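You operate a simulated robot arm through the tools that you are given. There is no shell and no other tool.

Carry out the task below with a simulated two-armed robot. There is one attempt and no reset: what you move stays moved.

## Task
Hold the red beacon on the top of the long rack steady with one hand and press the red-beacon button to switch it on with the other.

The check looks at the end state, three seconds after you hand in, the way a careful person would. Anything else that was tipped, shoved, dropped, spilled or broken makes it a failure.

## Robot
Two 7-joint arms with two-finger parallel grippers on one trunk, on a base that drives. Base frame: it is fixed to the floor where the robot stands at the start and does not move with it; the origin is under the middle of the robot, x ahead of it, y to its left, z up. Readings come in cm, rad, newtons and seconds.
The left shoulder is at the start at [7, 13, 123.7], the right one opposite. With the tool pointing down near the work surface each hand reaches from about 22 to 52 cm from the robot's upright axis, wherever it stands, measured 20 degrees to its own side. Places, roughly: red-beacon button [50, -20, 100]. Payload 1.57 kg a hand.
The tool frame of a hand sits at the grasp point between the pads (the TCP): z along the fingers, y along the line on which they close. The tips reach 3 cm beyond it. Largest opening 8 cm; finger width 1.7, thickness 1.2; the body of the gripper, 4 by 8.2 cm, starts 8 cm behind the TCP.
Orientation is that of the tool frame in the base frame, as a unit quaternion [w, x, y, z]. With the fingers straight down and closing along the base's y, the tool's x points along the base's -x, its y along +y and its z along -z.

## Interface
- The arms move only by the tool send_rows. It takes "left_steps", "right_steps" or both (then of equal length, played together; a hand with none holds still); each is a list of rows, each a list of 7 numbers: the closure, from 0 (fully open) to 1 (shut), then the shift along the base's x, y, z in units of 25 mm (1.0 is 25 mm), then the turn, a rotation vector about the base's x, y, z in units of 6 degrees (1.0 is 6 degrees). In form: [[fingers, x, y, z, wx, wy, wz], ...]. A call has 1 to 20 rows; each row shifts and turns the commanded pose from where the row before left it. A call with a number of a shift or a turn outside -1 to 1 is refused whole. A row lasts 0.2 s, in which the tool goes at most 5 cm and 0.15 rad; a call with a longer step from one row to the next is refused whole, and so is a gripper value outside its range. Where a pose cannot be reached the arm comes as near as it can. A force on the tool above 40 N (or 10 N above the force at the start of the call, whichever is more), or a blocked arm, ends the call early, and 0.2 s more pass. The fingers move at their own pace (about 10.8 cm/s each) and stop on an object; they squeeze with about 36 N. The grip force told is the motor's: it shows also when the fingers shut on nothing. Time passes only in rows, and 0.2 s behind the last, so rows that do not move let the fingers close. It gives the time, the measured TCP pose, the force on the tool (base axes), the opening and the grip force at its end, in the units of the frame above (readings bear some noise), with the torque about the TCP (base axes, N m) and any sound that the robot's microphone picked up.
- Cameras (640 x 400 px; columns grow to the right, rows downward): "scene" is now at [12.67, -4.16, 146.64]; the picture's right is [-0.48, -0.88, 0.00], its down [-0.51, 0.27, -0.82] and it looks along [0.72, -0.39, -0.58] (base axes); focal length 286 px, centre (320, 200). "left" rides on the left gripper at [7.2, 0.7, -12.2] in its tool frame; the picture's right is [-0.09, 1.00, 0.00], its down [-0.84, -0.08, -0.54] and it looks along [-0.54, -0.05, 0.84] (tool axes); focal length 238 px, centre (320, 200). "right" rides on the right gripper at [7.2, -0.7, -12.2] in its tool frame; the picture's right is [0.09, 1.00, 0.00], its down [-0.84, 0.08, -0.54] and it looks along [-0.54, 0.05, 0.84] (tool axes); focal length 238 px, centre (320, 200). There is no depth. A picture from a camera that has moved, and an enlarged one, comes with that camera's place and axes in the base frame and with its lens.
- get_image(camera): a new picture of that camera. The clock stands still meanwhile.
- raise_lower(by): slides the trunk up (or, below 0, down) by that many cm; the arms and the scene camera ride with it, the base frame stays. It gives what a move gives, with no picture.
- base_move(legs): drives the robot by 1 to 6 legs, each [ahead, left, turn to the left] in cm, cm and rad, along the robot's own axes; the way and the turn of a leg run together, so that a leg with both is an arc; at most 150 cm and 3.142 rad a leg. The arms and the cameras ride along, it lands a little off, and it stops where it bumps. It gives what a move gives.
- turn_head(pan, tilt): turns the head with the scene camera to pan (to the left, within 1.501 rad either way) and tilt (down, from -0.506 to 1.204), counted from straight ahead of the robot. It gives what a move gives.
- enlarge(camera, box): a new picture of the part [left, top, right, bottom] of that camera's present view, enlarged. The clock stands still meanwhile.
- hand_in(): hands the job in; it is judged then, once.

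Nothing tells you exact positions but the pictures and the camera data. Unless the task says otherwise, let go and move clear before handing in.

The tools are called after "Request:" as name(argument=value, ...) on one line, values as JSON. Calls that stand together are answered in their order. send_rows: Moves the arms, as the interface text tells. Its arguments: {"type":"object","properties":{"left_steps":{"type":"array","items":{"type":"array","items":{"type":"number"}}},"right_steps":{"type":"array","items":{"type":"array","items":{"type":"number"}}}},"required":[]} The other tools are called the same way: raise_lower (by) slides the trunk up or down; base_move (legs) drives the base; turn_head (pan, tilt) turns the head that bears the scene camera; get_image (camera) takes a picture; enlarge (camera, box) takes an enlarged picture of a part of a camera's view; hand_in () hands the job in.

At the start:

```text
time: 0.0
left_eef_pos: [42.2, 4.09, 119.48]
left_tool_rot: [0.0, -0.002, 1.0, 0.0]
left_contact_force: [0.4, 0.3, -0.1]
left_ft_torque: [0.01, 0.03, 0.01]
left_opening: 8.0
left_grip_force: 0.1
right_eef_pos: [23.75, -26.2, 124.63]
right_tool_rot: [0.0, 0.0, 1.0, 0.0]
right_contact_force: [1.0, 0.0, 0.9]
right_ft_torque: [0.0, -0.01, 0.0]
right_opening: 8.02
right_grip_force: 0.1
trunk travel left (down, up): [-87.5, 6.5]
robot x, y, heading: [-0.06, 0.12, 0.001]
head pan, tilt: [-0.496, 0.613]
```

scene: 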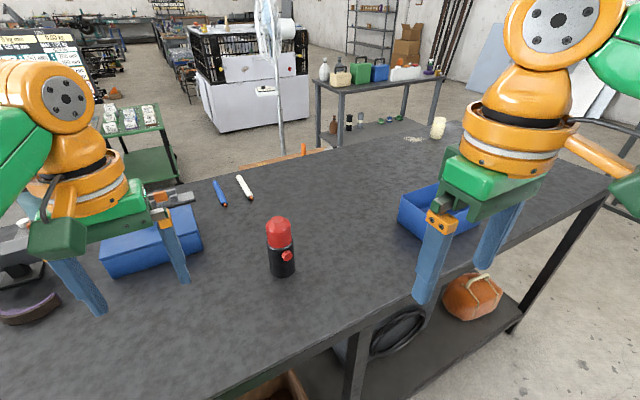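
right: 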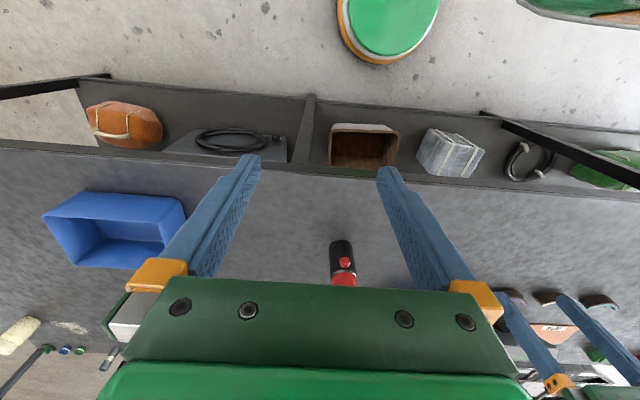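
left: 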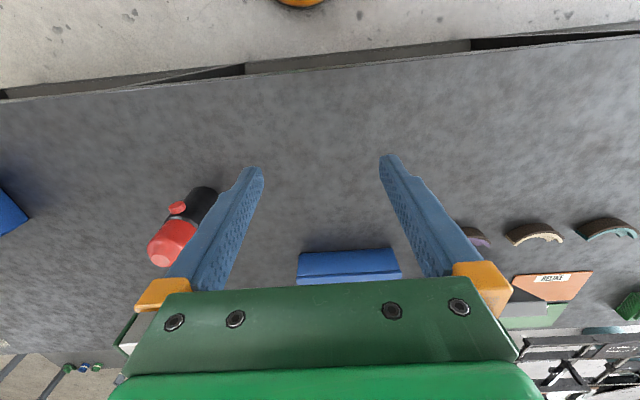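

I see the red beacon (black body, red dome, red side button) near the middle of the rack top, with a blue bin on either side of it and the two grippers above. I'll take a closer look before moving anything.

Request:
enlarge(camera="scene", box=[220, 190, 340, 290])

Request:
enlarge(camera="right", box=[280, 210, 400, 300])

Request:
enlarge(camera="left", box=[110, 160, 270, 290])

```text
4.00 times, centred on (280, 240) of scene
camera zoom: at [12.67, -4.16, 146.64], right [-0.48, -0.88, 0.0], down [-0.51, 0.27, -0.82], along [0.72, -0.39, -0.58], focal length 1145 px, centre (480, 40)
```

zoom: 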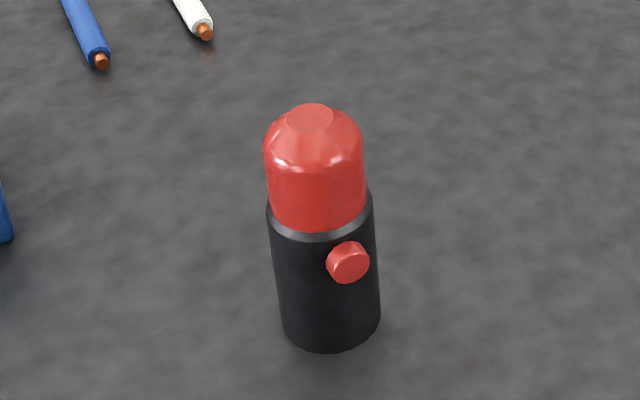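

```text
4.44 times, centred on (340, 255) of right
camera zoom: at [16.57, -26.94, 136.97], right [-0.09, 1.0, 0.0], down [0.84, 0.08, 0.54], along [0.54, 0.05, -0.84], focal length 1059 px, centre (231, -44)
```

zoom: 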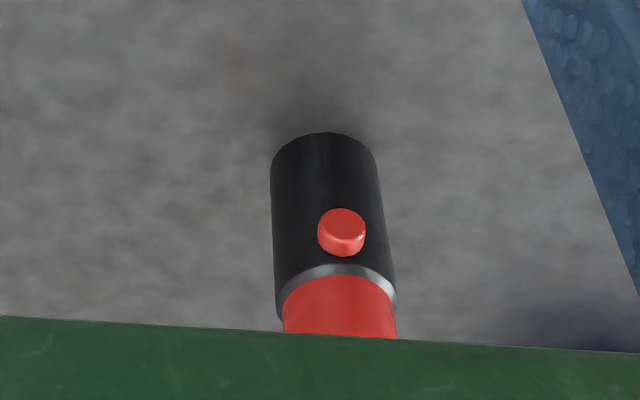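

```text
3.08 times, centred on (190, 225) of left
camera zoom: at [35.22, 4.71, 131.78], right [0.09, 1.0, 0.0], down [0.84, -0.08, 0.54], along [0.54, -0.05, -0.84], focal length 733 px, centre (720, 123)
```

zoom: 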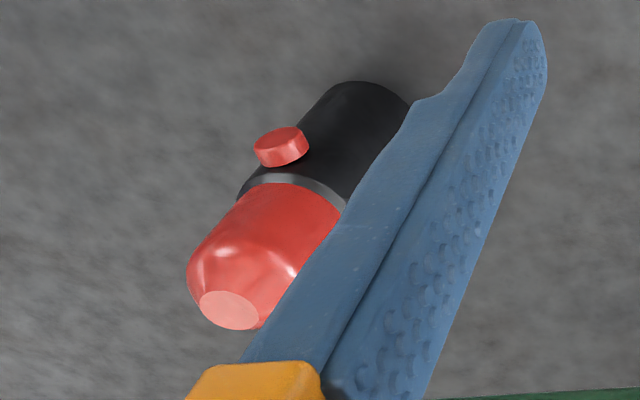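

The readings put the beacon axis at about (56.7, -18.2), its top at z≈110 and the table at z≈95. The button is at about (53.4, -18.4, 102.4) and faces the robot. That is a long reach, so I'll look down to check the space between the base and the rack.

Request:
turn_head(pan=0.0, tilt=1.2)

Request:
get_image(camera="scene")

Request:
turn_head(pan=-0.9, tilt=1.0)

Request:
get_image(camera="scene")

```text
time: 1.0
left_eef_pos: [42.44, 4.1, 119.7]
left_tool_rot: [0.0, 0.0, 1.0, 0.0]
left_contact_force: [0.4, 0.9, 0.1]
left_ft_torque: [0.0, 0.0, 0.03]
left_opening: 8.02
left_grip_force: 0.0
right_eef_pos: [23.75, -26.23, 124.69]
right_tool_rot: [0.0, 0.0, 1.0, 0.0]
right_contact_force: [-0.1, -0.2, 0.4]
right_ft_torque: [0.03, 0.0, 0.0]
right_opening: 7.99
right_grip_force: 0.1
trunk travel left (down, up): [-87.5, 6.5]
robot x, y, heading: [-0.04, 0.04, 0.006]
head pan, tilt: [0.0, 1.201]
```

```text
taken
camera scene: at [10.52, 0.01, 142.3], right [0.0, -1.0, 0.0], down [-0.93, 0.0, -0.36], along [0.36, 0.0, -0.93], focal length 286 px, centre (320, 200)
```

scene: 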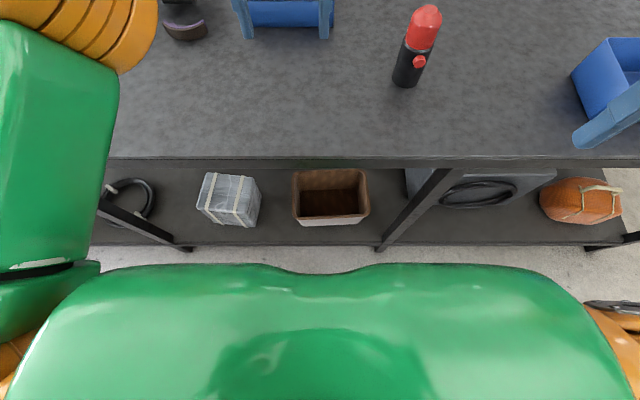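

```text
time: 2.2
left_eef_pos: [42.36, 4.09, 119.59]
left_tool_rot: [0.0, -0.001, 1.0, 0.0]
left_contact_force: [0.1, -0.4, -0.2]
left_ft_torque: [0.0, 0.0, 0.01]
left_opening: 8.0
left_grip_force: 0.1
right_eef_pos: [23.79, -26.28, 124.72]
right_tool_rot: [0.0, 0.0, 1.0, -0.001]
right_contact_force: [-0.6, -0.1, 0.0]
right_ft_torque: [0.0, -0.01, -0.01]
right_opening: 7.98
right_grip_force: 0.0
trunk travel left (down, up): [-87.5, 6.5]
robot x, y, heading: [0.57, -0.08, 0.004]
head pan, tilt: [-0.901, 1.0]
```

```text
taken
camera scene: at [9.26, -5.42, 143.55], right [-0.78, -0.62, 0.0], down [-0.52, 0.66, -0.54], along [0.34, -0.42, -0.84], focal length 286 px, centre (320, 200)
```

scene: 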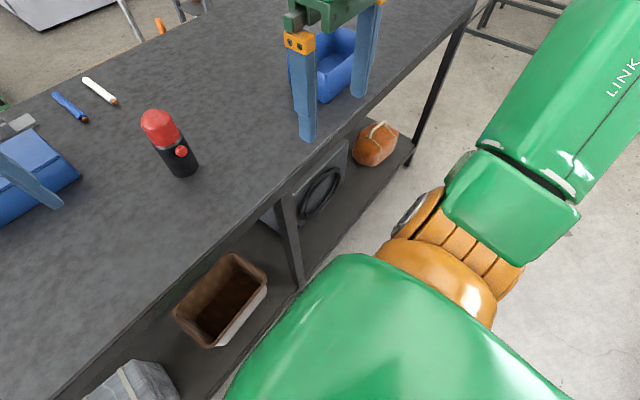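

The wrist views show a round green and orange base at floor level below the robot. I'll enlarge those to work out how far forward it reaches.

Request:
enlarge(camera="right", box=[280, 0, 640, 130])

Request:
enlarge(camera="left", box=[160, 0, 480, 110])

```text
1.78 times, centred on (460, 65) of right
camera zoom: at [16.57, -26.94, 136.97], right [-0.09, 1.0, 0.0], down [0.84, 0.08, 0.54], along [0.54, 0.05, -0.84], focal length 424 px, centre (71, 440)
```

zoom: 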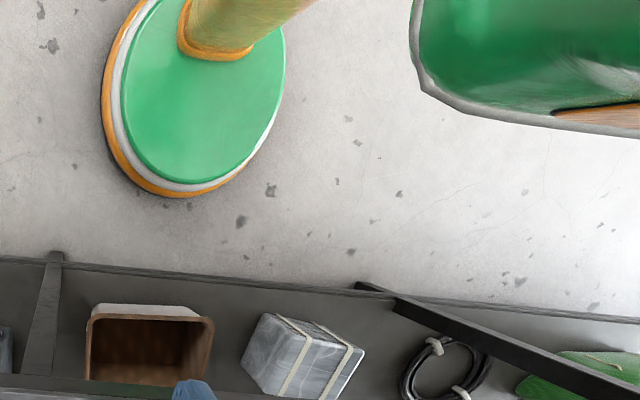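

```text
2.00 times, centred on (320, 55) of left
camera zoom: at [35.22, 4.72, 131.78], right [0.09, 1.0, 0.0], down [0.84, -0.08, 0.54], along [0.54, -0.05, -0.84], focal length 477 px, centre (320, 490)
```

zoom: 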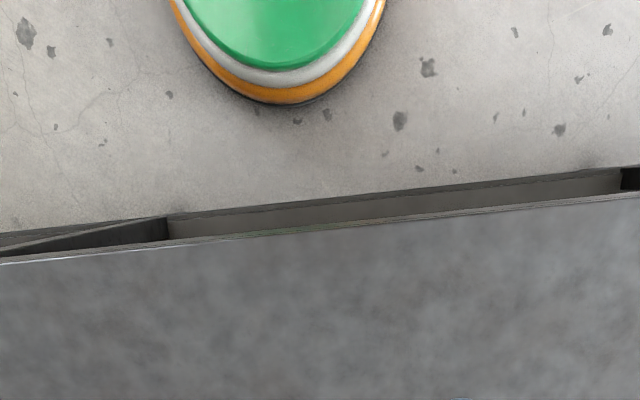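

The base is a round disc of about 20 cm radius, and its front is about 17 cm short of the rack edge at x≈37.7, so there is room to drive closer. I'll check that the floor to the right is clear.

Request:
turn_head(pan=-1.45, tilt=0.7)

Request:
get_image(camera="scene")

```text
time: 3.2
left_eef_pos: [42.32, 4.11, 119.5]
left_tool_rot: [-0.001, 0.0, 1.0, 0.001]
left_contact_force: [-0.2, -0.2, 0.5]
left_ft_torque: [-0.04, 0.0, 0.0]
left_opening: 8.0
left_grip_force: 0.0
right_eef_pos: [23.76, -26.29, 124.6]
right_tool_rot: [-0.001, 0.0, 1.0, 0.0]
right_contact_force: [-0.6, -0.7, 0.1]
right_ft_torque: [-0.01, 0.0, 0.0]
right_opening: 8.0
right_grip_force: 0.1
trunk travel left (down, up): [-87.5, 6.5]
robot x, y, heading: [-0.21, -0.11, 0.001]
head pan, tilt: [-1.45, 0.7]
```

```text
taken
camera scene: at [5.96, -8.39, 145.89], right [-0.99, -0.12, 0.0], down [-0.08, 0.64, -0.76], along [0.09, -0.76, -0.64], focal length 286 px, centre (320, 200)
```

scene: 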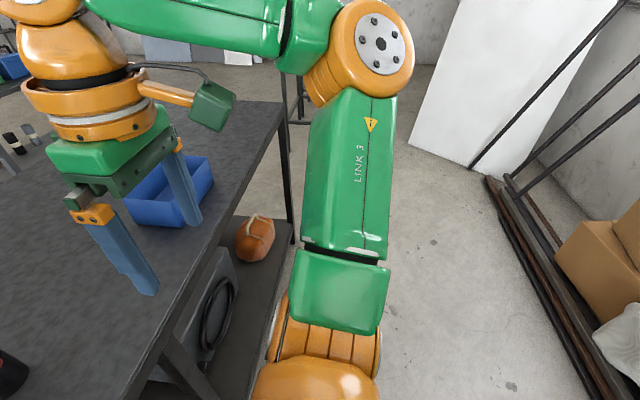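

The floor to the right is clear and both hands are well above everything on the table. I'll drive right about 26 cm and then ahead about 11 cm, which puts the beacon in front of the left shoulder and leaves room for the right hand.

Request:
base_move(legs=[[0, -26, 0], [11, 0, 0]])

Request:
turn_head(pan=0.15, tilt=0.8)

Request:
get_image(camera="scene")

Request:
get_image(camera="left")

Request:
get_image(camera="right")

```text
time: 5.8
left_eef_pos: [52.84, -22.46, 119.8]
left_tool_rot: [0.002, 0.002, 1.0, 0.0]
left_contact_force: [-0.7, 0.6, 0.4]
left_ft_torque: [-0.01, -0.03, -0.01]
left_opening: 8.02
left_grip_force: 0.0
right_eef_pos: [33.82, -52.73, 124.78]
right_tool_rot: [0.003, 0.002, 1.0, 0.0]
right_contact_force: [-0.4, -1.1, 0.8]
right_ft_torque: [0.03, -0.03, -0.05]
right_opening: 8.01
right_grip_force: 0.0
trunk travel left (down, up): [-87.5, 6.5]
robot x, y, heading: [10.79, -26.28, -0.009]
head pan, tilt: [-1.45, 0.7]
```

```text
time: 7.5
left_eef_pos: [53.37, -22.56, 119.56]
left_tool_rot: [-0.001, 0.002, 1.0, 0.0]
left_contact_force: [0.1, -0.1, -0.5]
left_ft_torque: [-0.04, -0.02, 0.03]
left_opening: 7.99
left_grip_force: 0.0
right_eef_pos: [34.54, -52.8, 124.64]
right_tool_rot: [0.001, 0.002, 1.0, 0.001]
right_contact_force: [-0.6, -0.2, 0.2]
right_ft_torque: [0.02, -0.02, -0.01]
right_opening: 8.01
right_grip_force: 0.1
trunk travel left (down, up): [-87.5, 6.5]
robot x, y, heading: [10.87, -26.42, -0.003]
head pan, tilt: [0.15, 0.799]
```

```text
taken
camera scene: at [23.79, -25.25, 145.06], right [0.14, -0.99, 0.0], down [-0.71, -0.1, -0.7], along [0.69, 0.1, -0.72], focal length 286 px, centre (320, 200)
```

scene: 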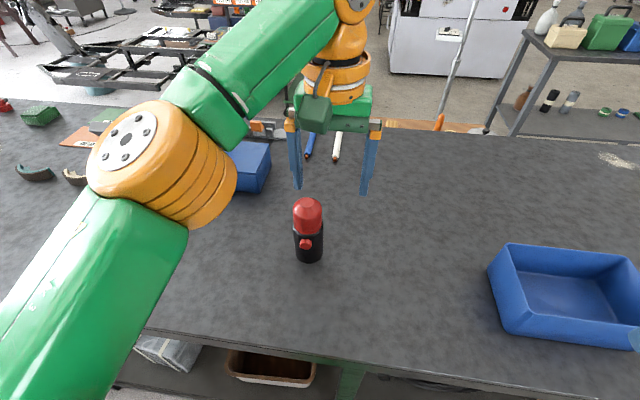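

```text
taken
camera left: at [46.11, -21.86, 131.78], right [0.09, 1.0, 0.0], down [0.84, -0.08, 0.54], along [0.54, -0.05, -0.84], focal length 238 px, centre (320, 200)
```

left: 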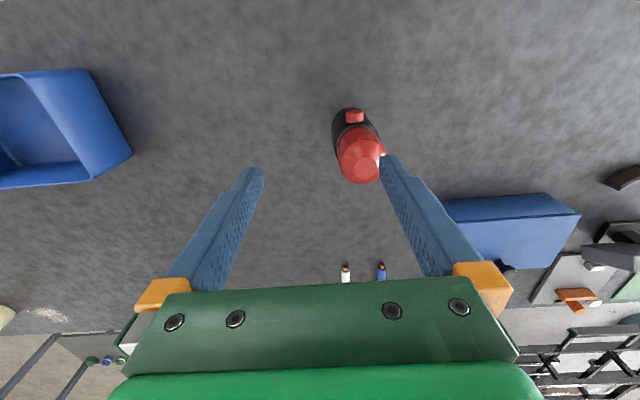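

```text
taken
camera right: at [27.33, -53.44, 136.97], right [-0.09, 1.0, 0.0], down [0.84, 0.07, 0.54], along [0.54, 0.05, -0.84], focal length 238 px, centre (320, 200)
```

right: 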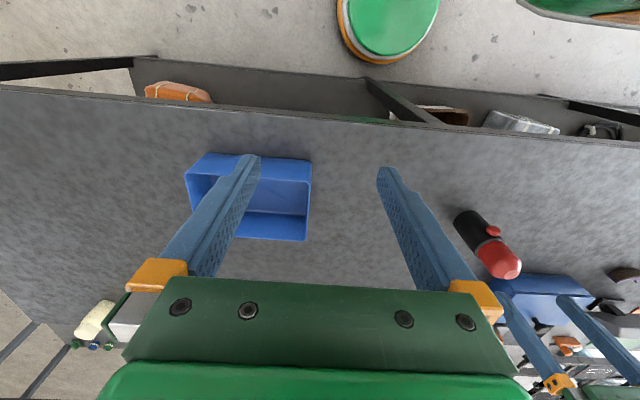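

The base landed at about (10.9, -26.4) and nothing was disturbed. I'll refine the beacon position from the new viewpoints.

Request:
enlarge(camera="scene", box=[260, 180, 360, 280])

Request:
enlarge(camera="left", box=[300, 90, 420, 200])

Request:
enlarge(camera="right", box=[430, 190, 550, 300])

```text
4.00 times, centred on (310, 230) of scene
camera zoom: at [23.79, -25.25, 145.06], right [0.14, -0.99, 0.0], down [-0.71, -0.1, -0.7], along [0.69, 0.1, -0.72], focal length 1145 px, centre (360, 80)
```

zoom: 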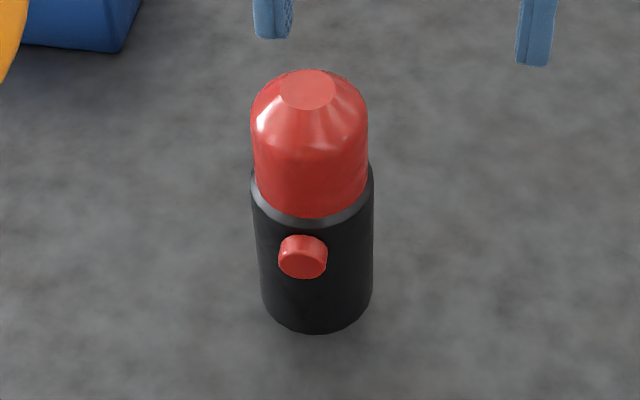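

```text
3.64 times, centred on (360, 145) of left
camera zoom: at [46.11, -21.86, 131.78], right [0.09, 1.0, 0.0], down [0.84, -0.08, 0.54], along [0.54, -0.05, -0.84], focal length 867 px, centre (174, 400)
```

zoom: 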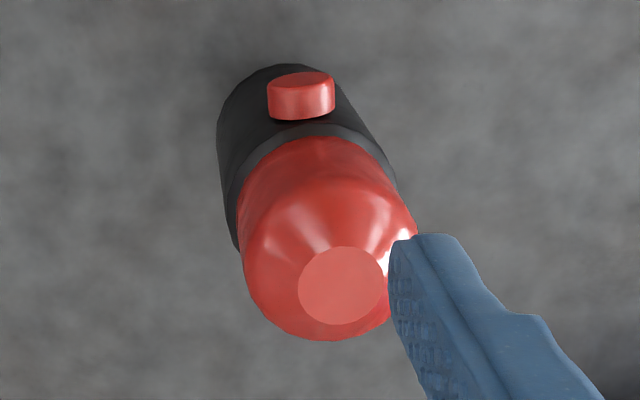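

```text
3.64 times, centred on (490, 245) of right
camera zoom: at [27.33, -53.44, 136.97], right [-0.09, 1.0, 0.0], down [0.84, 0.07, 0.54], along [0.54, 0.05, -0.84], focal length 867 px, centre (-298, 36)
```

zoom: 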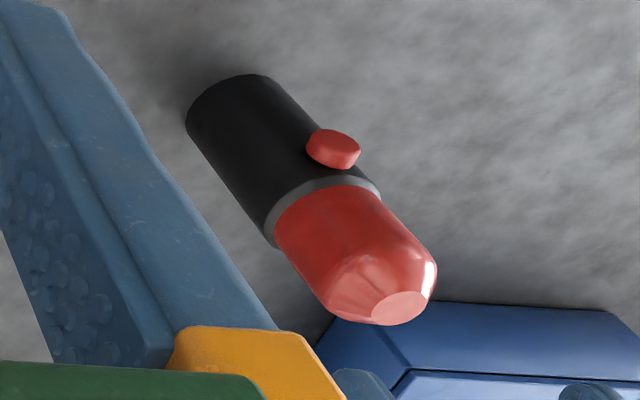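

The refined beacon axis is (57.05, -18.15), with its top at 109.5 and the button face at about (53.0, -18.35, 102.5). I'll bring the open left hand directly above the beacon, still clear of it.

Request:
send_rows(left_steps=[[0, 0.374, 0.441, 0, 0, 0, 0], [0, 0.374, 0.441, 0, 0, 0, 0], [0, 0.374, 0.441, 0, 0, 0, 0], [0, 0.374, 0.441, 0, 0, 0, 0], [0, 0, 0, 0, 0, 0, 0], [0, 0, 0, 0, 0, 0, 0]])

Request:
get_image(camera="left")

Request:
get_image(camera="scene")

```text
time: 8.9
left_eef_pos: [55.59, -17.91, 119.25]
left_tool_rot: [0.0, 0.002, 1.0, 0.002]
left_contact_force: [0.8, 0.3, -0.6]
left_ft_torque: [0.03, 0.02, 0.01]
left_opening: 8.0
left_grip_force: 0.1
left hand out of reach, approached as far as the arm can: row 3, 4
right_eef_pos: [34.48, -52.9, 124.66]
right_tool_rot: [0.001, 0.002, 1.0, 0.001]
right_contact_force: [0.3, -0.4, 0.0]
right_ft_torque: [-0.03, 0.03, 0.01]
right_opening: 7.98
right_grip_force: 0.0
trunk travel left (down, up): [-87.5, 6.5]
robot x, y, heading: [10.99, -26.28, -0.005]
head pan, tilt: [0.15, 0.799]
```

```text
taken
camera left: at [48.4, -17.32, 131.46], right [0.09, 1.0, 0.0], down [0.84, -0.08, 0.54], along [0.54, -0.05, -0.84], focal length 238 px, centre (320, 200)
```

left: 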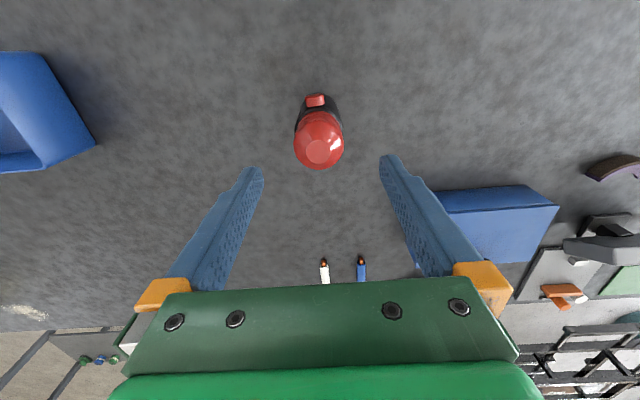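

```text
taken
camera scene: at [23.73, -25.31, 145.07], right [0.15, -0.99, 0.0], down [-0.71, -0.1, -0.7], along [0.69, 0.1, -0.72], focal length 286 px, centre (320, 200)
```

scene: 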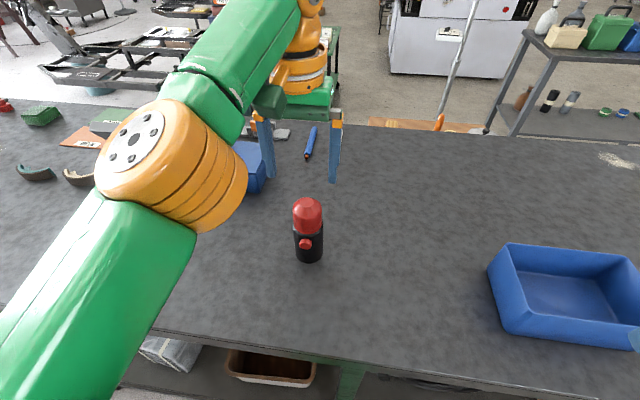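

The left hand stops short at this height, and the base still has about 6 cm of clearance to the rack. I'll move 3 cm closer, with the hand well above the beacon (tips at 116, dome top at 109.5).

Request:
base_move(legs=[[3, 0, 0]])

Request:
get_image(camera="left")

```text
time: 9.7
left_eef_pos: [57.89, -17.9, 119.33]
left_tool_rot: [0.002, 0.002, 1.0, -0.001]
left_contact_force: [-0.9, -0.3, 0.2]
left_ft_torque: [0.03, -0.06, 0.0]
left_opening: 7.99
left_grip_force: 0.1
right_eef_pos: [36.68, -52.69, 124.84]
right_tool_rot: [0.002, 0.003, 1.0, -0.001]
right_contact_force: [-0.3, -0.3, 0.3]
right_ft_torque: [0.01, -0.07, 0.01]
right_opening: 7.95
right_grip_force: 0.1
trunk travel left (down, up): [-87.5, 6.5]
robot x, y, heading: [13.82, -26.57, -0.006]
head pan, tilt: [0.15, 0.799]
```

```text
taken
camera left: at [50.7, -17.28, 131.66], right [0.1, 1.0, 0.0], down [0.83, -0.08, 0.55], along [0.54, -0.05, -0.84], focal length 238 px, centre (320, 200)
```

left: 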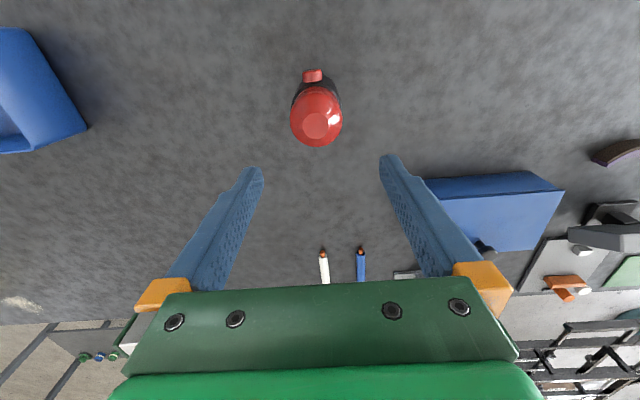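

Now the hand is slightly past the beacon axis. I'll correct by about -0.85 cm in x, come down partway with the tips still above the dome, and check the alignment.

Request:
send_rows(left_steps=[[0, -0.17, -0.04, 0, 0, 0, 0], [0, -0.17, -0.04, 0, 0, 0, 0], [0, 0, 0, -0.5, 0, 0, 0], [0, 0, 0, -0.5, 0, 0, 0], [0, 0, 0, 0, 0, 0, 0], [0, 0, 0, 0, 0, 0, 0]])

Request:
get_image(camera="left")

Request:
get_image(camera="scene")

```text
time: 11.1
left_eef_pos: [58.85, -18.49, 117.42]
left_tool_rot: [0.0, 0.002, 1.0, 0.0]
left_contact_force: [0.7, -0.3, 1.0]
left_ft_torque: [-0.03, 0.01, 0.03]
left_opening: 8.01
left_grip_force: 0.0
left hand out of reach, approached as far as the arm can: row 2, 3, 4
right_eef_pos: [37.35, -52.81, 124.63]
right_tool_rot: [0.0, 0.003, 1.0, 0.0]
right_contact_force: [-0.3, 0.0, 0.5]
right_ft_torque: [-0.04, 0.0, 0.0]
right_opening: 8.01
right_grip_force: 0.1
trunk travel left (down, up): [-87.5, 6.5]
robot x, y, heading: [13.81, -26.53, -0.008]
head pan, tilt: [0.15, 0.799]
```

```text
taken
camera left: at [51.73, -17.86, 129.63], right [0.1, 1.0, 0.0], down [0.84, -0.08, 0.54], along [0.54, -0.05, -0.84], focal length 238 px, centre (320, 200)
```

left: 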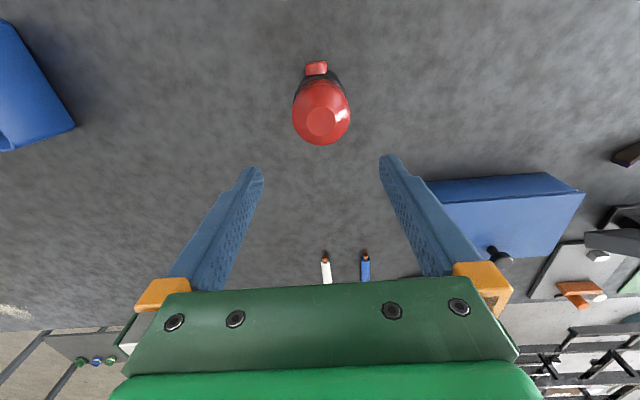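

```text
taken
camera scene: at [26.63, -25.25, 145.07], right [0.14, -0.99, 0.0], down [-0.71, -0.1, -0.7], along [0.69, 0.1, -0.72], focal length 286 px, centre (320, 200)
```

scene: 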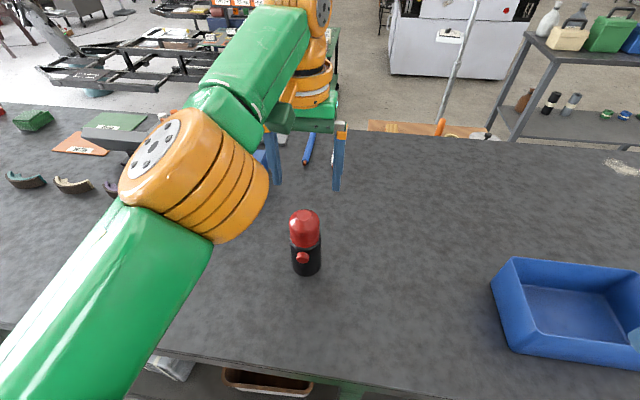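

The commanded pose carried over the earlier overshoot, so the hand sits at x≈58.9. I'll bring it back 1.9 cm in x and +0.4 in y, keeping the height.

Request:
send_rows(left_steps=[[0, -0.38, 0.075, 0, 0, 0, 0], [0, -0.38, 0.075, 0, 0, 0, 0], [0, 0, 0, 0, 0, 0, 0], [0, 0, 0, 0, 0, 0, 0]])

Request:
get_image(camera="left")

Request:
enlarge(camera="scene", box=[230, 90, 390, 290])

```text
time: 12.1
left_eef_pos: [58.71, -18.5, 118.08]
left_tool_rot: [0.0, 0.002, 1.0, 0.0]
left_contact_force: [0.6, 0.0, 0.7]
left_ft_torque: [0.02, -0.01, 0.03]
left_opening: 8.0
left_grip_force: 0.1
left hand out of reach, approached as far as the arm can: row 1, 2
right_eef_pos: [37.43, -52.82, 124.7]
right_tool_rot: [0.001, 0.003, 1.0, 0.0]
right_contact_force: [0.8, 0.2, -0.2]
right_ft_torque: [0.02, -0.01, -0.01]
right_opening: 7.98
right_grip_force: 0.0
trunk travel left (down, up): [-87.5, 6.5]
robot x, y, heading: [13.62, -26.16, -0.003]
head pan, tilt: [0.15, 0.799]
```

```text
taken
camera left: at [51.57, -17.88, 130.23], right [0.1, 1.0, 0.0], down [0.84, -0.08, 0.54], along [0.54, -0.05, -0.84], focal length 238 px, centre (320, 200)
```

left: 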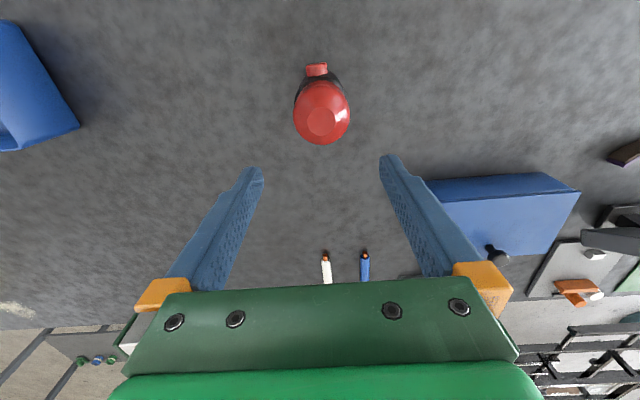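

```text
2.00 times, centred on (310, 190) of scene
camera zoom: at [26.73, -25.26, 145.06], right [0.14, -0.99, 0.0], down [-0.71, -0.1, -0.7], along [0.69, 0.1, -0.72], focal length 572 px, centre (340, 220)
```

zoom: 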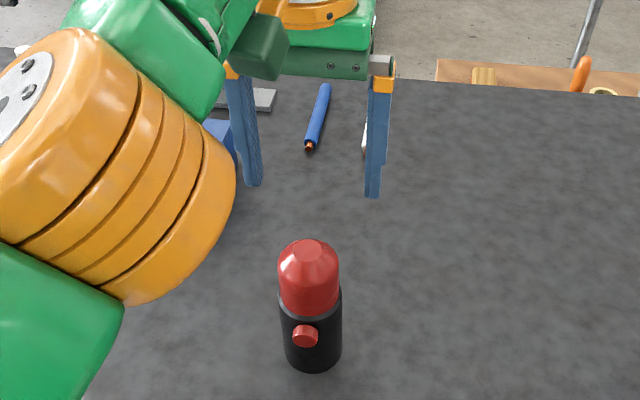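

The hand reports out of reach even when coming back, so its solution looks stuck against a limit. I'll take a clear step back and see how it responds, with the tips still 5 cm above the dome.

Request:
send_rows(left_steps=[[0, -0.8, 0, 0, 0, 0, 0], [0, -0.8, 0, 0, 0, 0, 0], [0, 0, 0, 0, 0, 0, 0], [0, 0, 0, 0, 0, 0, 0]])

Request:
get_image(camera="scene")

```text
time: 13.1
left_eef_pos: [58.27, -18.88, 118.72]
left_tool_rot: [-0.001, 0.003, 1.0, 0.0]
left_contact_force: [0.3, -0.6, 0.2]
left_ft_torque: [0.02, -0.02, -0.01]
left_opening: 7.98
left_grip_force: 0.1
left hand out of reach, approached as far as the arm can: row 1, 2
right_eef_pos: [37.38, -52.92, 124.57]
right_tool_rot: [0.0, 0.002, 1.0, 0.001]
right_contact_force: [0.4, -0.4, 0.4]
right_ft_torque: [-0.02, 0.02, 0.02]
right_opening: 7.97
right_grip_force: 0.0
trunk travel left (down, up): [-87.5, 6.5]
robot x, y, heading: [13.83, -26.72, -0.001]
head pan, tilt: [0.15, 0.799]
```

```text
taken
camera scene: at [26.71, -25.26, 145.07], right [0.14, -0.99, 0.0], down [-0.71, -0.1, -0.7], along [0.69, 0.1, -0.72], focal length 286 px, centre (320, 200)
```

scene: 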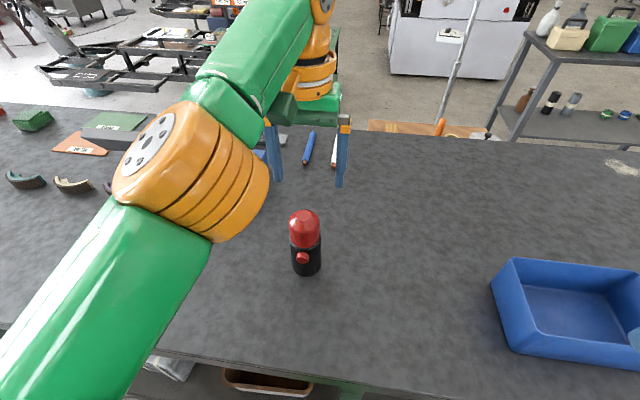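

The arm was fully stretched, which is a singular pose and explains why it slid instead of coming straight back. It has started to bend, so I'll let it settle toward the command and see where it goes.

Request:
send_rows(left_steps=[[0, -0.2, 0, 0, 0, 0, 0], [0, 0, 0, 0, 0, 0, 0], [0, 0, 0, 0, 0, 0, 0], [0, 0, 0, 0, 0, 0, 0]])

```text
time: 14.1
left_eef_pos: [58.83, -19.22, 119.52]
left_tool_rot: [0.017, -0.002, 1.0, -0.009]
left_contact_force: [0.0, -0.2, -0.2]
left_ft_torque: [-0.04, 0.03, -0.01]
left_opening: 7.99
left_grip_force: 0.0
left hand out of reach, approached as far as the arm can: row 1
right_eef_pos: [37.52, -52.88, 124.61]
right_tool_rot: [0.001, 0.003, 1.0, 0.001]
right_contact_force: [0.3, -0.7, -0.7]
right_ft_torque: [0.01, 0.03, 0.0]
right_opening: 8.0
right_grip_force: 0.1
trunk travel left (down, up): [-87.5, 6.5]
robot x, y, heading: [13.86, -26.48, 0.001]
head pan, tilt: [0.15, 0.799]
```

The hand drifted slightly instead of retracting. I'll move it sideways toward a pose it held comfortably before, to get the elbow out of the straight configuration.

Request:
send_rows(left_steps=[[0, 0, -0.6, 0.2, 0, 0, 0], [0, 0, -0.6, 0.2, 0, 0, 0], [0, 0, -0.6, 0.2, 0, 0, 0], [0, 0, 0, 0, 0, 0, 0], [0, 0, 0, 0, 0, 0, 0]])

Request:
get_image(camera="scene")

```text
time: 15.3
left_eef_pos: [56.72, -22.86, 119.69]
left_tool_rot: [0.001, 0.001, 1.0, 0.0]
left_contact_force: [-0.5, 0.1, 0.1]
left_ft_torque: [0.0, -0.02, 0.0]
left_opening: 8.0
left_grip_force: 0.1
left hand out of reach, approached as far as the arm can: row 2, 3
right_eef_pos: [37.44, -52.78, 124.53]
right_tool_rot: [-0.001, 0.003, 1.0, 0.0]
right_contact_force: [0.5, -0.9, -0.2]
right_ft_torque: [0.02, -0.03, 0.03]
right_opening: 7.98
right_grip_force: 0.0
trunk travel left (down, up): [-87.5, 6.5]
robot x, y, heading: [14.1, -26.83, -0.001]
head pan, tilt: [0.15, 0.799]
```

```text
taken
camera scene: at [26.71, -25.27, 145.07], right [0.14, -0.99, 0.0], down [-0.71, -0.1, -0.7], along [0.69, 0.1, -0.72], focal length 286 px, centre (320, 200)
```

scene: 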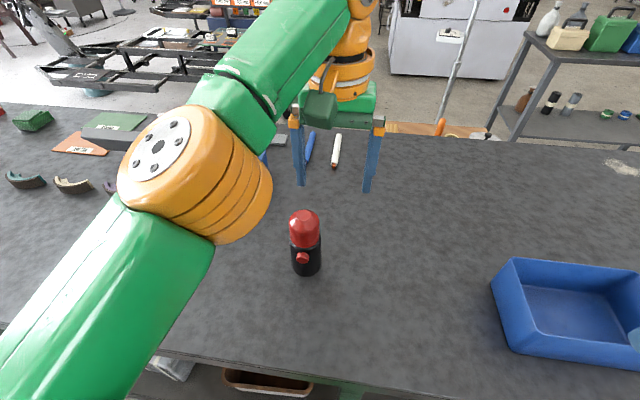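

The hand is now at (56.7, -22.9, 119.7), and the command evidently restarts from the reached pose. I'll try drawing it straight back now.

Request:
send_rows(left_steps=[[0, -0.6, -0.2, 0, 0, 0, 0], [0, -0.6, -0.2, 0, 0, 0, 0], [0, -0.6, -0.2, 0, 0, 0, 0], [0, 0, 0, 0, 0, 0, 0], [0, 0, 0, 0, 0, 0, 0]])

```text
time: 16.5
left_eef_pos: [52.43, -24.24, 119.51]
left_tool_rot: [-0.001, 0.001, 1.0, 0.0]
left_contact_force: [-0.2, -1.2, 0.6]
left_ft_torque: [0.0, -0.02, 0.0]
left_opening: 8.0
left_grip_force: 0.1
right_eef_pos: [37.38, -52.8, 124.69]
right_tool_rot: [-0.001, 0.002, 1.0, 0.0]
right_contact_force: [0.2, -0.5, 0.0]
right_ft_torque: [0.0, 0.01, -0.03]
right_opening: 8.0
right_grip_force: 0.0
trunk travel left (down, up): [-87.5, 6.5]
robot x, y, heading: [13.78, -26.37, -0.005]
head pan, tilt: [0.15, 0.799]
```

It's free now at (52.4, -24.2, 119.5). I'll drop to z≈115.5 first, which keeps the arm bent while the tips stay above the dome, and then slide over the beacon.

Request:
send_rows(left_steps=[[0, 0, 0, -0.533, 0, 0, 0], [0, 0, 0, -0.533, 0, 0, 0], [0, 0, 0, -0.533, 0, 0, 0], [0, 0.37, 0.487, 0, 0, 0, 0], [0, 0.37, 0.487, 0, 0, 0, 0], [0, 0.37, 0.487, 0, 0, 0, 0], [0, 0.37, 0.487, 0, 0, 0, 0], [0, 0.37, 0.487, 0, 0, 0, 0], [0, 0, 0, 0, 0, 0, 0], [0, 0, 0, 0, 0, 0, 0]])

Request:
get_image(camera="left")

Request:
get_image(camera="scene")

```text
time: 18.7
left_eef_pos: [56.94, -18.34, 115.51]
left_tool_rot: [0.0, 0.001, 1.0, -0.001]
left_contact_force: [-0.2, 0.8, -0.1]
left_ft_torque: [0.02, -0.01, 0.02]
left_opening: 8.03
left_grip_force: 0.0
right_eef_pos: [37.41, -52.74, 124.67]
right_tool_rot: [0.0, 0.002, 1.0, -0.001]
right_contact_force: [-0.3, -0.3, 0.1]
right_ft_torque: [0.0, -0.02, 0.01]
right_opening: 7.99
right_grip_force: 0.0
trunk travel left (down, up): [-87.5, 6.5]
robot x, y, heading: [13.72, -26.7, -0.005]
head pan, tilt: [0.15, 0.799]
```

```text
taken
camera left: at [49.72, -17.75, 127.83], right [0.1, 1.0, 0.0], down [0.84, -0.08, 0.54], along [0.54, -0.05, -0.84], focal length 238 px, centre (320, 200)
```

left: 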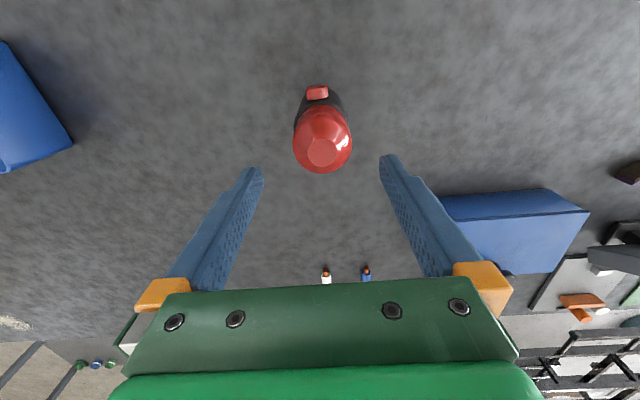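

```text
taken
camera scene: at [26.7, -25.28, 145.07], right [0.14, -0.99, 0.0], down [-0.71, -0.1, -0.7], along [0.69, 0.1, -0.72], focal length 286 px, centre (320, 200)
```

scene: 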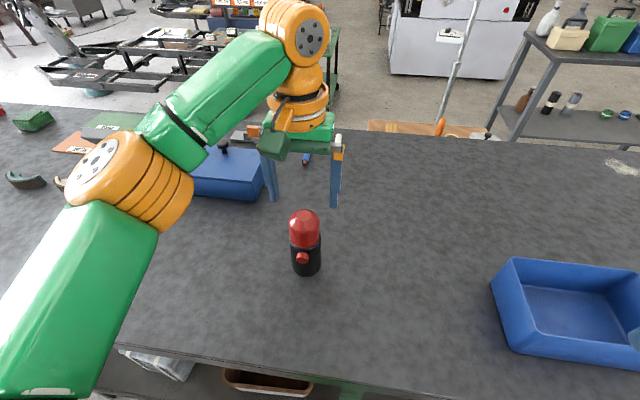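

The left hand is centred over the beacon to within about 0.2 cm, and the arm is nicely bent. I'll nudge +0.2 cm in y and come halfway down so the open fingers straddle the dome.

Request:
send_rows(left_steps=[[0, 0, 0.08, 0, 0, 0, 0], [0, 0, 0, -0.5, 0, 0, 0], [0, 0, 0, -0.5, 0, 0, 0], [0, 0, 0, -0.5, 0, 0, 0], [0, 0, 0, -0.5, 0, 0, 0], [0, 0, 0, 0, 0, 0, 0], [0, 0, 0, 0, 0, 0, 0]])

Request:
get_image(camera="left")

Request:
enlarge(camera="scene", box=[230, 120, 390, 290])

```text
time: 20.3
left_eef_pos: [56.92, -18.17, 110.54]
left_tool_rot: [0.001, 0.002, 1.0, -0.001]
left_contact_force: [-0.8, -0.4, -0.2]
left_ft_torque: [0.03, -0.01, -0.01]
left_opening: 8.01
left_grip_force: 0.1
right_eef_pos: [37.42, -52.88, 124.72]
right_tool_rot: [0.0, 0.002, 1.0, 0.0]
right_contact_force: [0.3, 0.6, 0.3]
right_ft_torque: [0.0, 0.0, 0.01]
right_opening: 7.99
right_grip_force: 0.0
trunk travel left (down, up): [-87.5, 6.5]
robot x, y, heading: [13.93, -26.47, -0.007]
head pan, tilt: [0.15, 0.799]
```

```text
taken
camera left: at [49.68, -17.56, 122.76], right [0.1, 1.0, 0.0], down [0.84, -0.08, 0.54], along [0.54, -0.05, -0.84], focal length 238 px, centre (320, 200)
```

left: 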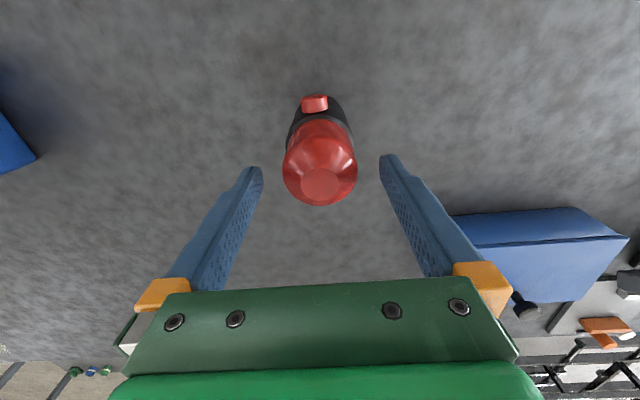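

```text
2.35 times, centred on (310, 205) of scene
camera zoom: at [26.7, -25.26, 145.07], right [0.14, -0.99, 0.0], down [-0.71, -0.1, -0.7], along [0.69, 0.1, -0.72], focal length 673 px, centre (344, 188)
```

zoom: 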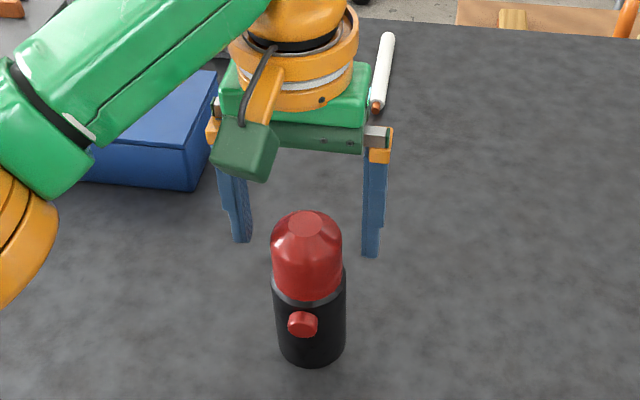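

The fingers straddle the dome evenly. I'll go on down to TCP z≈103, which puts the palm about 1.5 cm above the dome and the pads on the black body at the sides, away from the button.

Request:
send_rows(left_steps=[[0, 0.06, 0, -0.4, 0, 0, 0], [0, 0, 0, -0.4, 0, 0, 0], [0, 0, 0, -0.4, 0, 0, 0], [0, 0, 0, -0.4, 0, 0, 0], [0, 0, 0, -0.4, 0, 0, 0], [0, 0, 0, -0.4, 0, 0, 0], [0, 0, 0, -0.4, 0, 0, 0], [0, 0, 0, -0.2, 0, 0, 0], [0, 0, 0, 0, 0, 0, 0], [0, 0, 0, 0, 0, 0, 0]])

Request:
get_image(camera="left")

Request:
enlarge(camera="scene", box=[230, 120, 390, 290])

Request:
get_image(camera="right")

```text
time: 22.5
left_eef_pos: [57.02, -18.32, 103.13]
left_tool_rot: [0.0, 0.002, 1.0, 0.0]
left_contact_force: [-0.9, -0.7, -0.6]
left_ft_torque: [-0.05, 0.01, 0.0]
left_opening: 8.02
left_grip_force: 0.2
right_eef_pos: [37.39, -52.82, 124.68]
right_tool_rot: [0.001, 0.003, 1.0, 0.0]
right_contact_force: [-0.2, -0.2, -0.7]
right_ft_torque: [0.02, 0.0, -0.02]
right_opening: 8.02
right_grip_force: 0.1
trunk travel left (down, up): [-87.5, 6.5]
robot x, y, heading: [13.7, -26.85, -0.006]
head pan, tilt: [0.15, 0.799]
```

```text
taken
camera left: at [49.85, -17.67, 115.38], right [0.1, 1.0, 0.0], down [0.84, -0.08, 0.54], along [0.54, -0.05, -0.84], focal length 238 px, centre (320, 200)
```

left: 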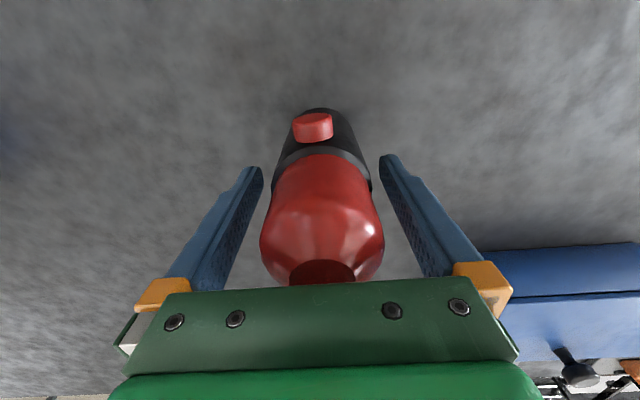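

```text
2.35 times, centred on (310, 205) of scene
camera zoom: at [26.71, -25.26, 145.07], right [0.14, -0.99, 0.0], down [-0.71, -0.1, -0.7], along [0.69, 0.1, -0.72], focal length 673 px, centre (344, 188)
```

zoom: 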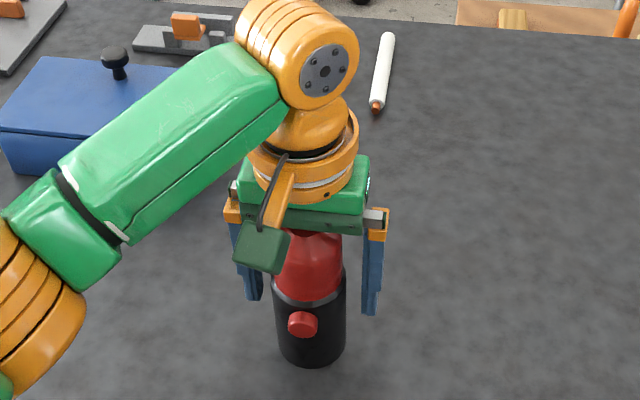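

```text
taken
camera right: at [30.24, -53.45, 136.98], right [-0.09, 1.0, 0.0], down [0.84, 0.07, 0.54], along [0.54, 0.05, -0.84], focal length 238 px, centre (320, 200)
```

right: 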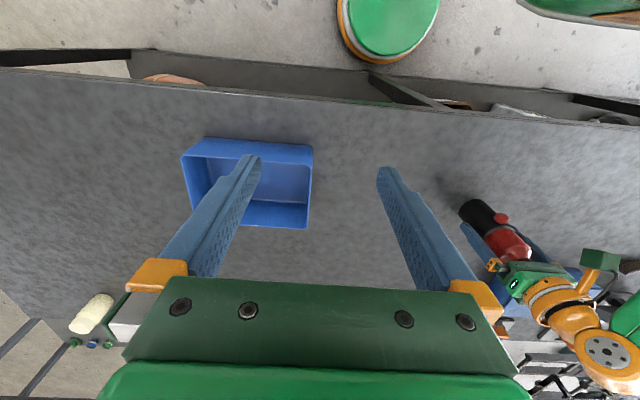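

The left hand is in place around the beacon with even gaps. Before gripping I'll bring the right hand, fingers shut and still pointing down, to a staging point at about (48, -32, 114), clear of the left gripper.

Request:
send_rows(right_steps=[[0.5, 0.422, 0.83, -0.43, 0, 0, 0], [1, 0.422, 0.83, -0.43, 0, 0, 0], [1, 0.422, 0.83, -0.43, 0, 0, 0], [1, 0.422, 0.83, -0.43, 0, 0, 0], [1, 0.422, 0.83, -0.43, 0, 0, 0], [1, 0.422, 0.83, -0.43, 0, 0, 0], [1, 0.422, 0.83, -0.43, 0, 0, 0], [1, 0.422, 0.83, -0.43, 0, 0, 0], [1, 0.422, 0.83, -0.43, 0, 0, 0], [1, 0.422, 0.83, -0.43, 0, 0, 0], [1, 0, 0, 0, 0, 0, 0], [1, 0, 0, 0, 0, 0, 0]])

Request:
get_image(camera="scene")

Request:
get_image(camera="right")

```text
time: 25.1
left_eef_pos: [56.96, -18.36, 103.21]
left_tool_rot: [0.0, 0.002, 1.0, 0.0]
left_contact_force: [-0.8, 0.6, -0.1]
left_ft_torque: [0.01, -0.02, -0.03]
left_opening: 8.01
left_grip_force: 0.1
right_eef_pos: [45.62, -36.38, 115.17]
right_tool_rot: [0.002, 0.005, 1.0, 0.001]
right_contact_force: [0.3, -0.3, -0.1]
right_ft_torque: [0.01, 0.0, 0.01]
right_opening: 0.0
right_grip_force: 21.2
right hand out of reach, approached as far as the arm can: row 8, 9, 10
trunk travel left (down, up): [-87.5, 6.5]
robot x, y, heading: [13.56, -26.24, -0.001]
head pan, tilt: [0.15, 0.799]
```

```text
taken
camera scene: at [26.61, -25.26, 145.08], right [0.14, -0.99, 0.0], down [-0.71, -0.1, -0.7], along [0.69, 0.1, -0.72], focal length 286 px, centre (320, 200)
```

scene: 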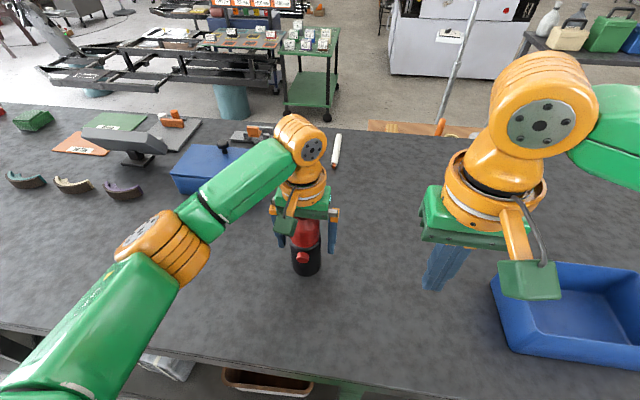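

```text
taken
camera right: at [38.36, -36.99, 127.5], right [-0.08, 1.0, 0.0], down [0.84, 0.07, 0.54], along [0.54, 0.05, -0.84], focal length 238 px, centre (320, 200)
```

right: 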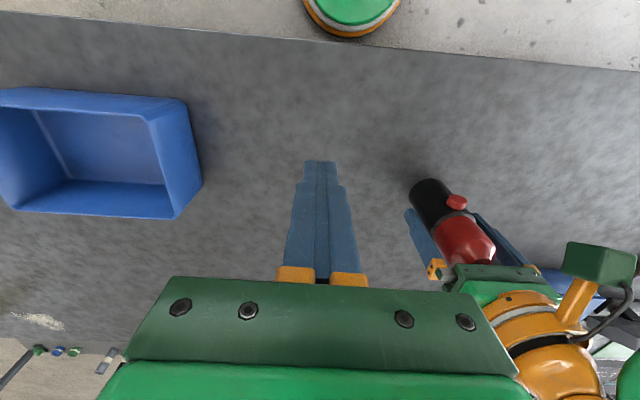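

The right hand stopped at (45.6, -36.4, 115.2) because of a joint limit in this downward pose. I'll start tilting it forward and turning it left, which is needed anyway and should free the wrist.

Request:
send_rows(right_steps=[[1, 0.1, 0, 0, 0, -1, 0], [1, 0.1, 0, 0, 0, -1, 0], [1, 0.1, 0, 0, 0, -1, 0], [1, 0.1, 0, 0, 0, -1, 0], [1, 0.1, 0, 0, 0, -1, 0], [1, 0, 0, 0, 0, 0, 0]])

Request:
get_image(camera="scene")

```text
time: 26.5
left_eef_pos: [57.07, -18.21, 103.14]
left_tool_rot: [-0.001, 0.001, 1.0, 0.0]
left_contact_force: [0.4, -0.1, -0.4]
left_ft_torque: [0.01, 0.03, -0.02]
left_opening: 7.99
left_grip_force: 0.0
right_eef_pos: [46.88, -36.29, 115.12]
right_tool_rot: [0.259, 0.001, 0.966, 0.001]
right_contact_force: [-0.5, -0.3, 0.2]
right_ft_torque: [0.0, 0.01, -0.03]
right_opening: 0.0
right_grip_force: 21.4
trunk travel left (down, up): [-87.5, 6.5]
robot x, y, heading: [13.79, -26.42, -0.002]
head pan, tilt: [0.15, 0.799]
```

```text
taken
camera scene: at [26.74, -25.27, 145.06], right [0.14, -0.99, 0.0], down [-0.71, -0.1, -0.7], along [0.69, 0.1, -0.72], focal length 286 px, centre (320, 200)
```

scene: 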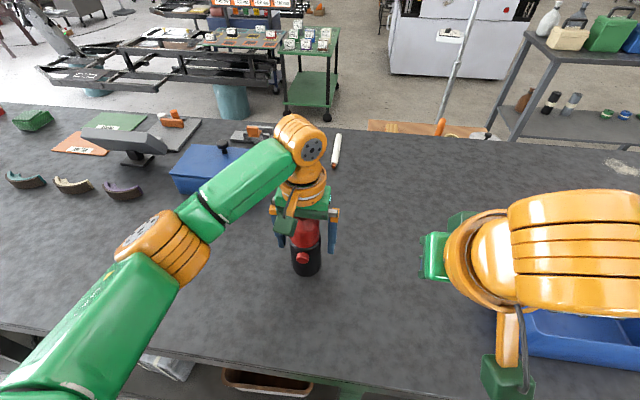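

The tilt to 30° worked. I'll move in toward the beacon's front right, lowering, and check that reach is fine in this tilted pose.

Request:
send_rows(right_steps=[[1, 0.05, 0.744, -0.488, 0, 0, 0], [1, 0.05, 0.744, -0.488, 0, 0, 0], [1, 0.05, 0.744, -0.488, 0, 0, 0], [1, 0.05, 0.744, -0.488, 0, 0, 0], [1, 0.05, 0.744, -0.488, 0, 0, 0], [1, 0, 0, 0, 0, 0, 0]])

Request:
get_image(camera="scene")

```text
time: 27.9
left_eef_pos: [57.02, -18.36, 103.11]
left_tool_rot: [0.0, 0.001, 1.0, 0.0]
left_contact_force: [0.0, -0.2, -0.1]
left_ft_torque: [-0.03, -0.01, -0.02]
left_opening: 8.0
left_grip_force: 0.0
right_eef_pos: [46.98, -34.65, 114.08]
right_tool_rot: [0.26, 0.001, 0.966, -0.001]
right_contact_force: [0.1, -0.6, -0.2]
right_ft_torque: [0.02, 0.01, 0.01]
right_opening: 0.03
right_grip_force: 21.4
right hand out of reach, approached as far as the arm can: row 1, 2, 3, 4, 5
trunk travel left (down, up): [-87.5, 6.5]
robot x, y, heading: [13.56, -26.09, -0.007]
head pan, tilt: [0.15, 0.799]
```

```text
taken
camera scene: at [26.67, -25.26, 145.07], right [0.14, -0.99, 0.0], down [-0.71, -0.1, -0.7], along [0.69, 0.1, -0.72], focal length 286 px, centre (320, 200)
```

scene: 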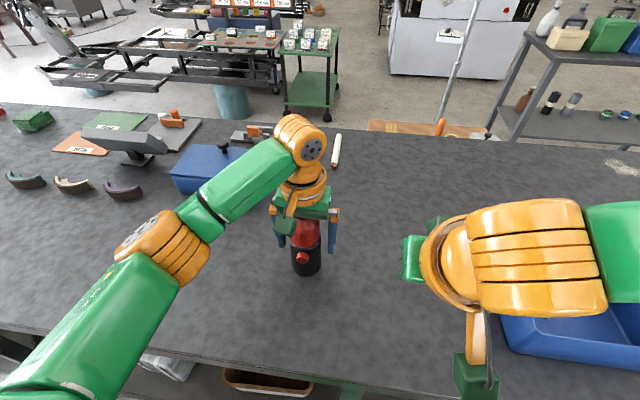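

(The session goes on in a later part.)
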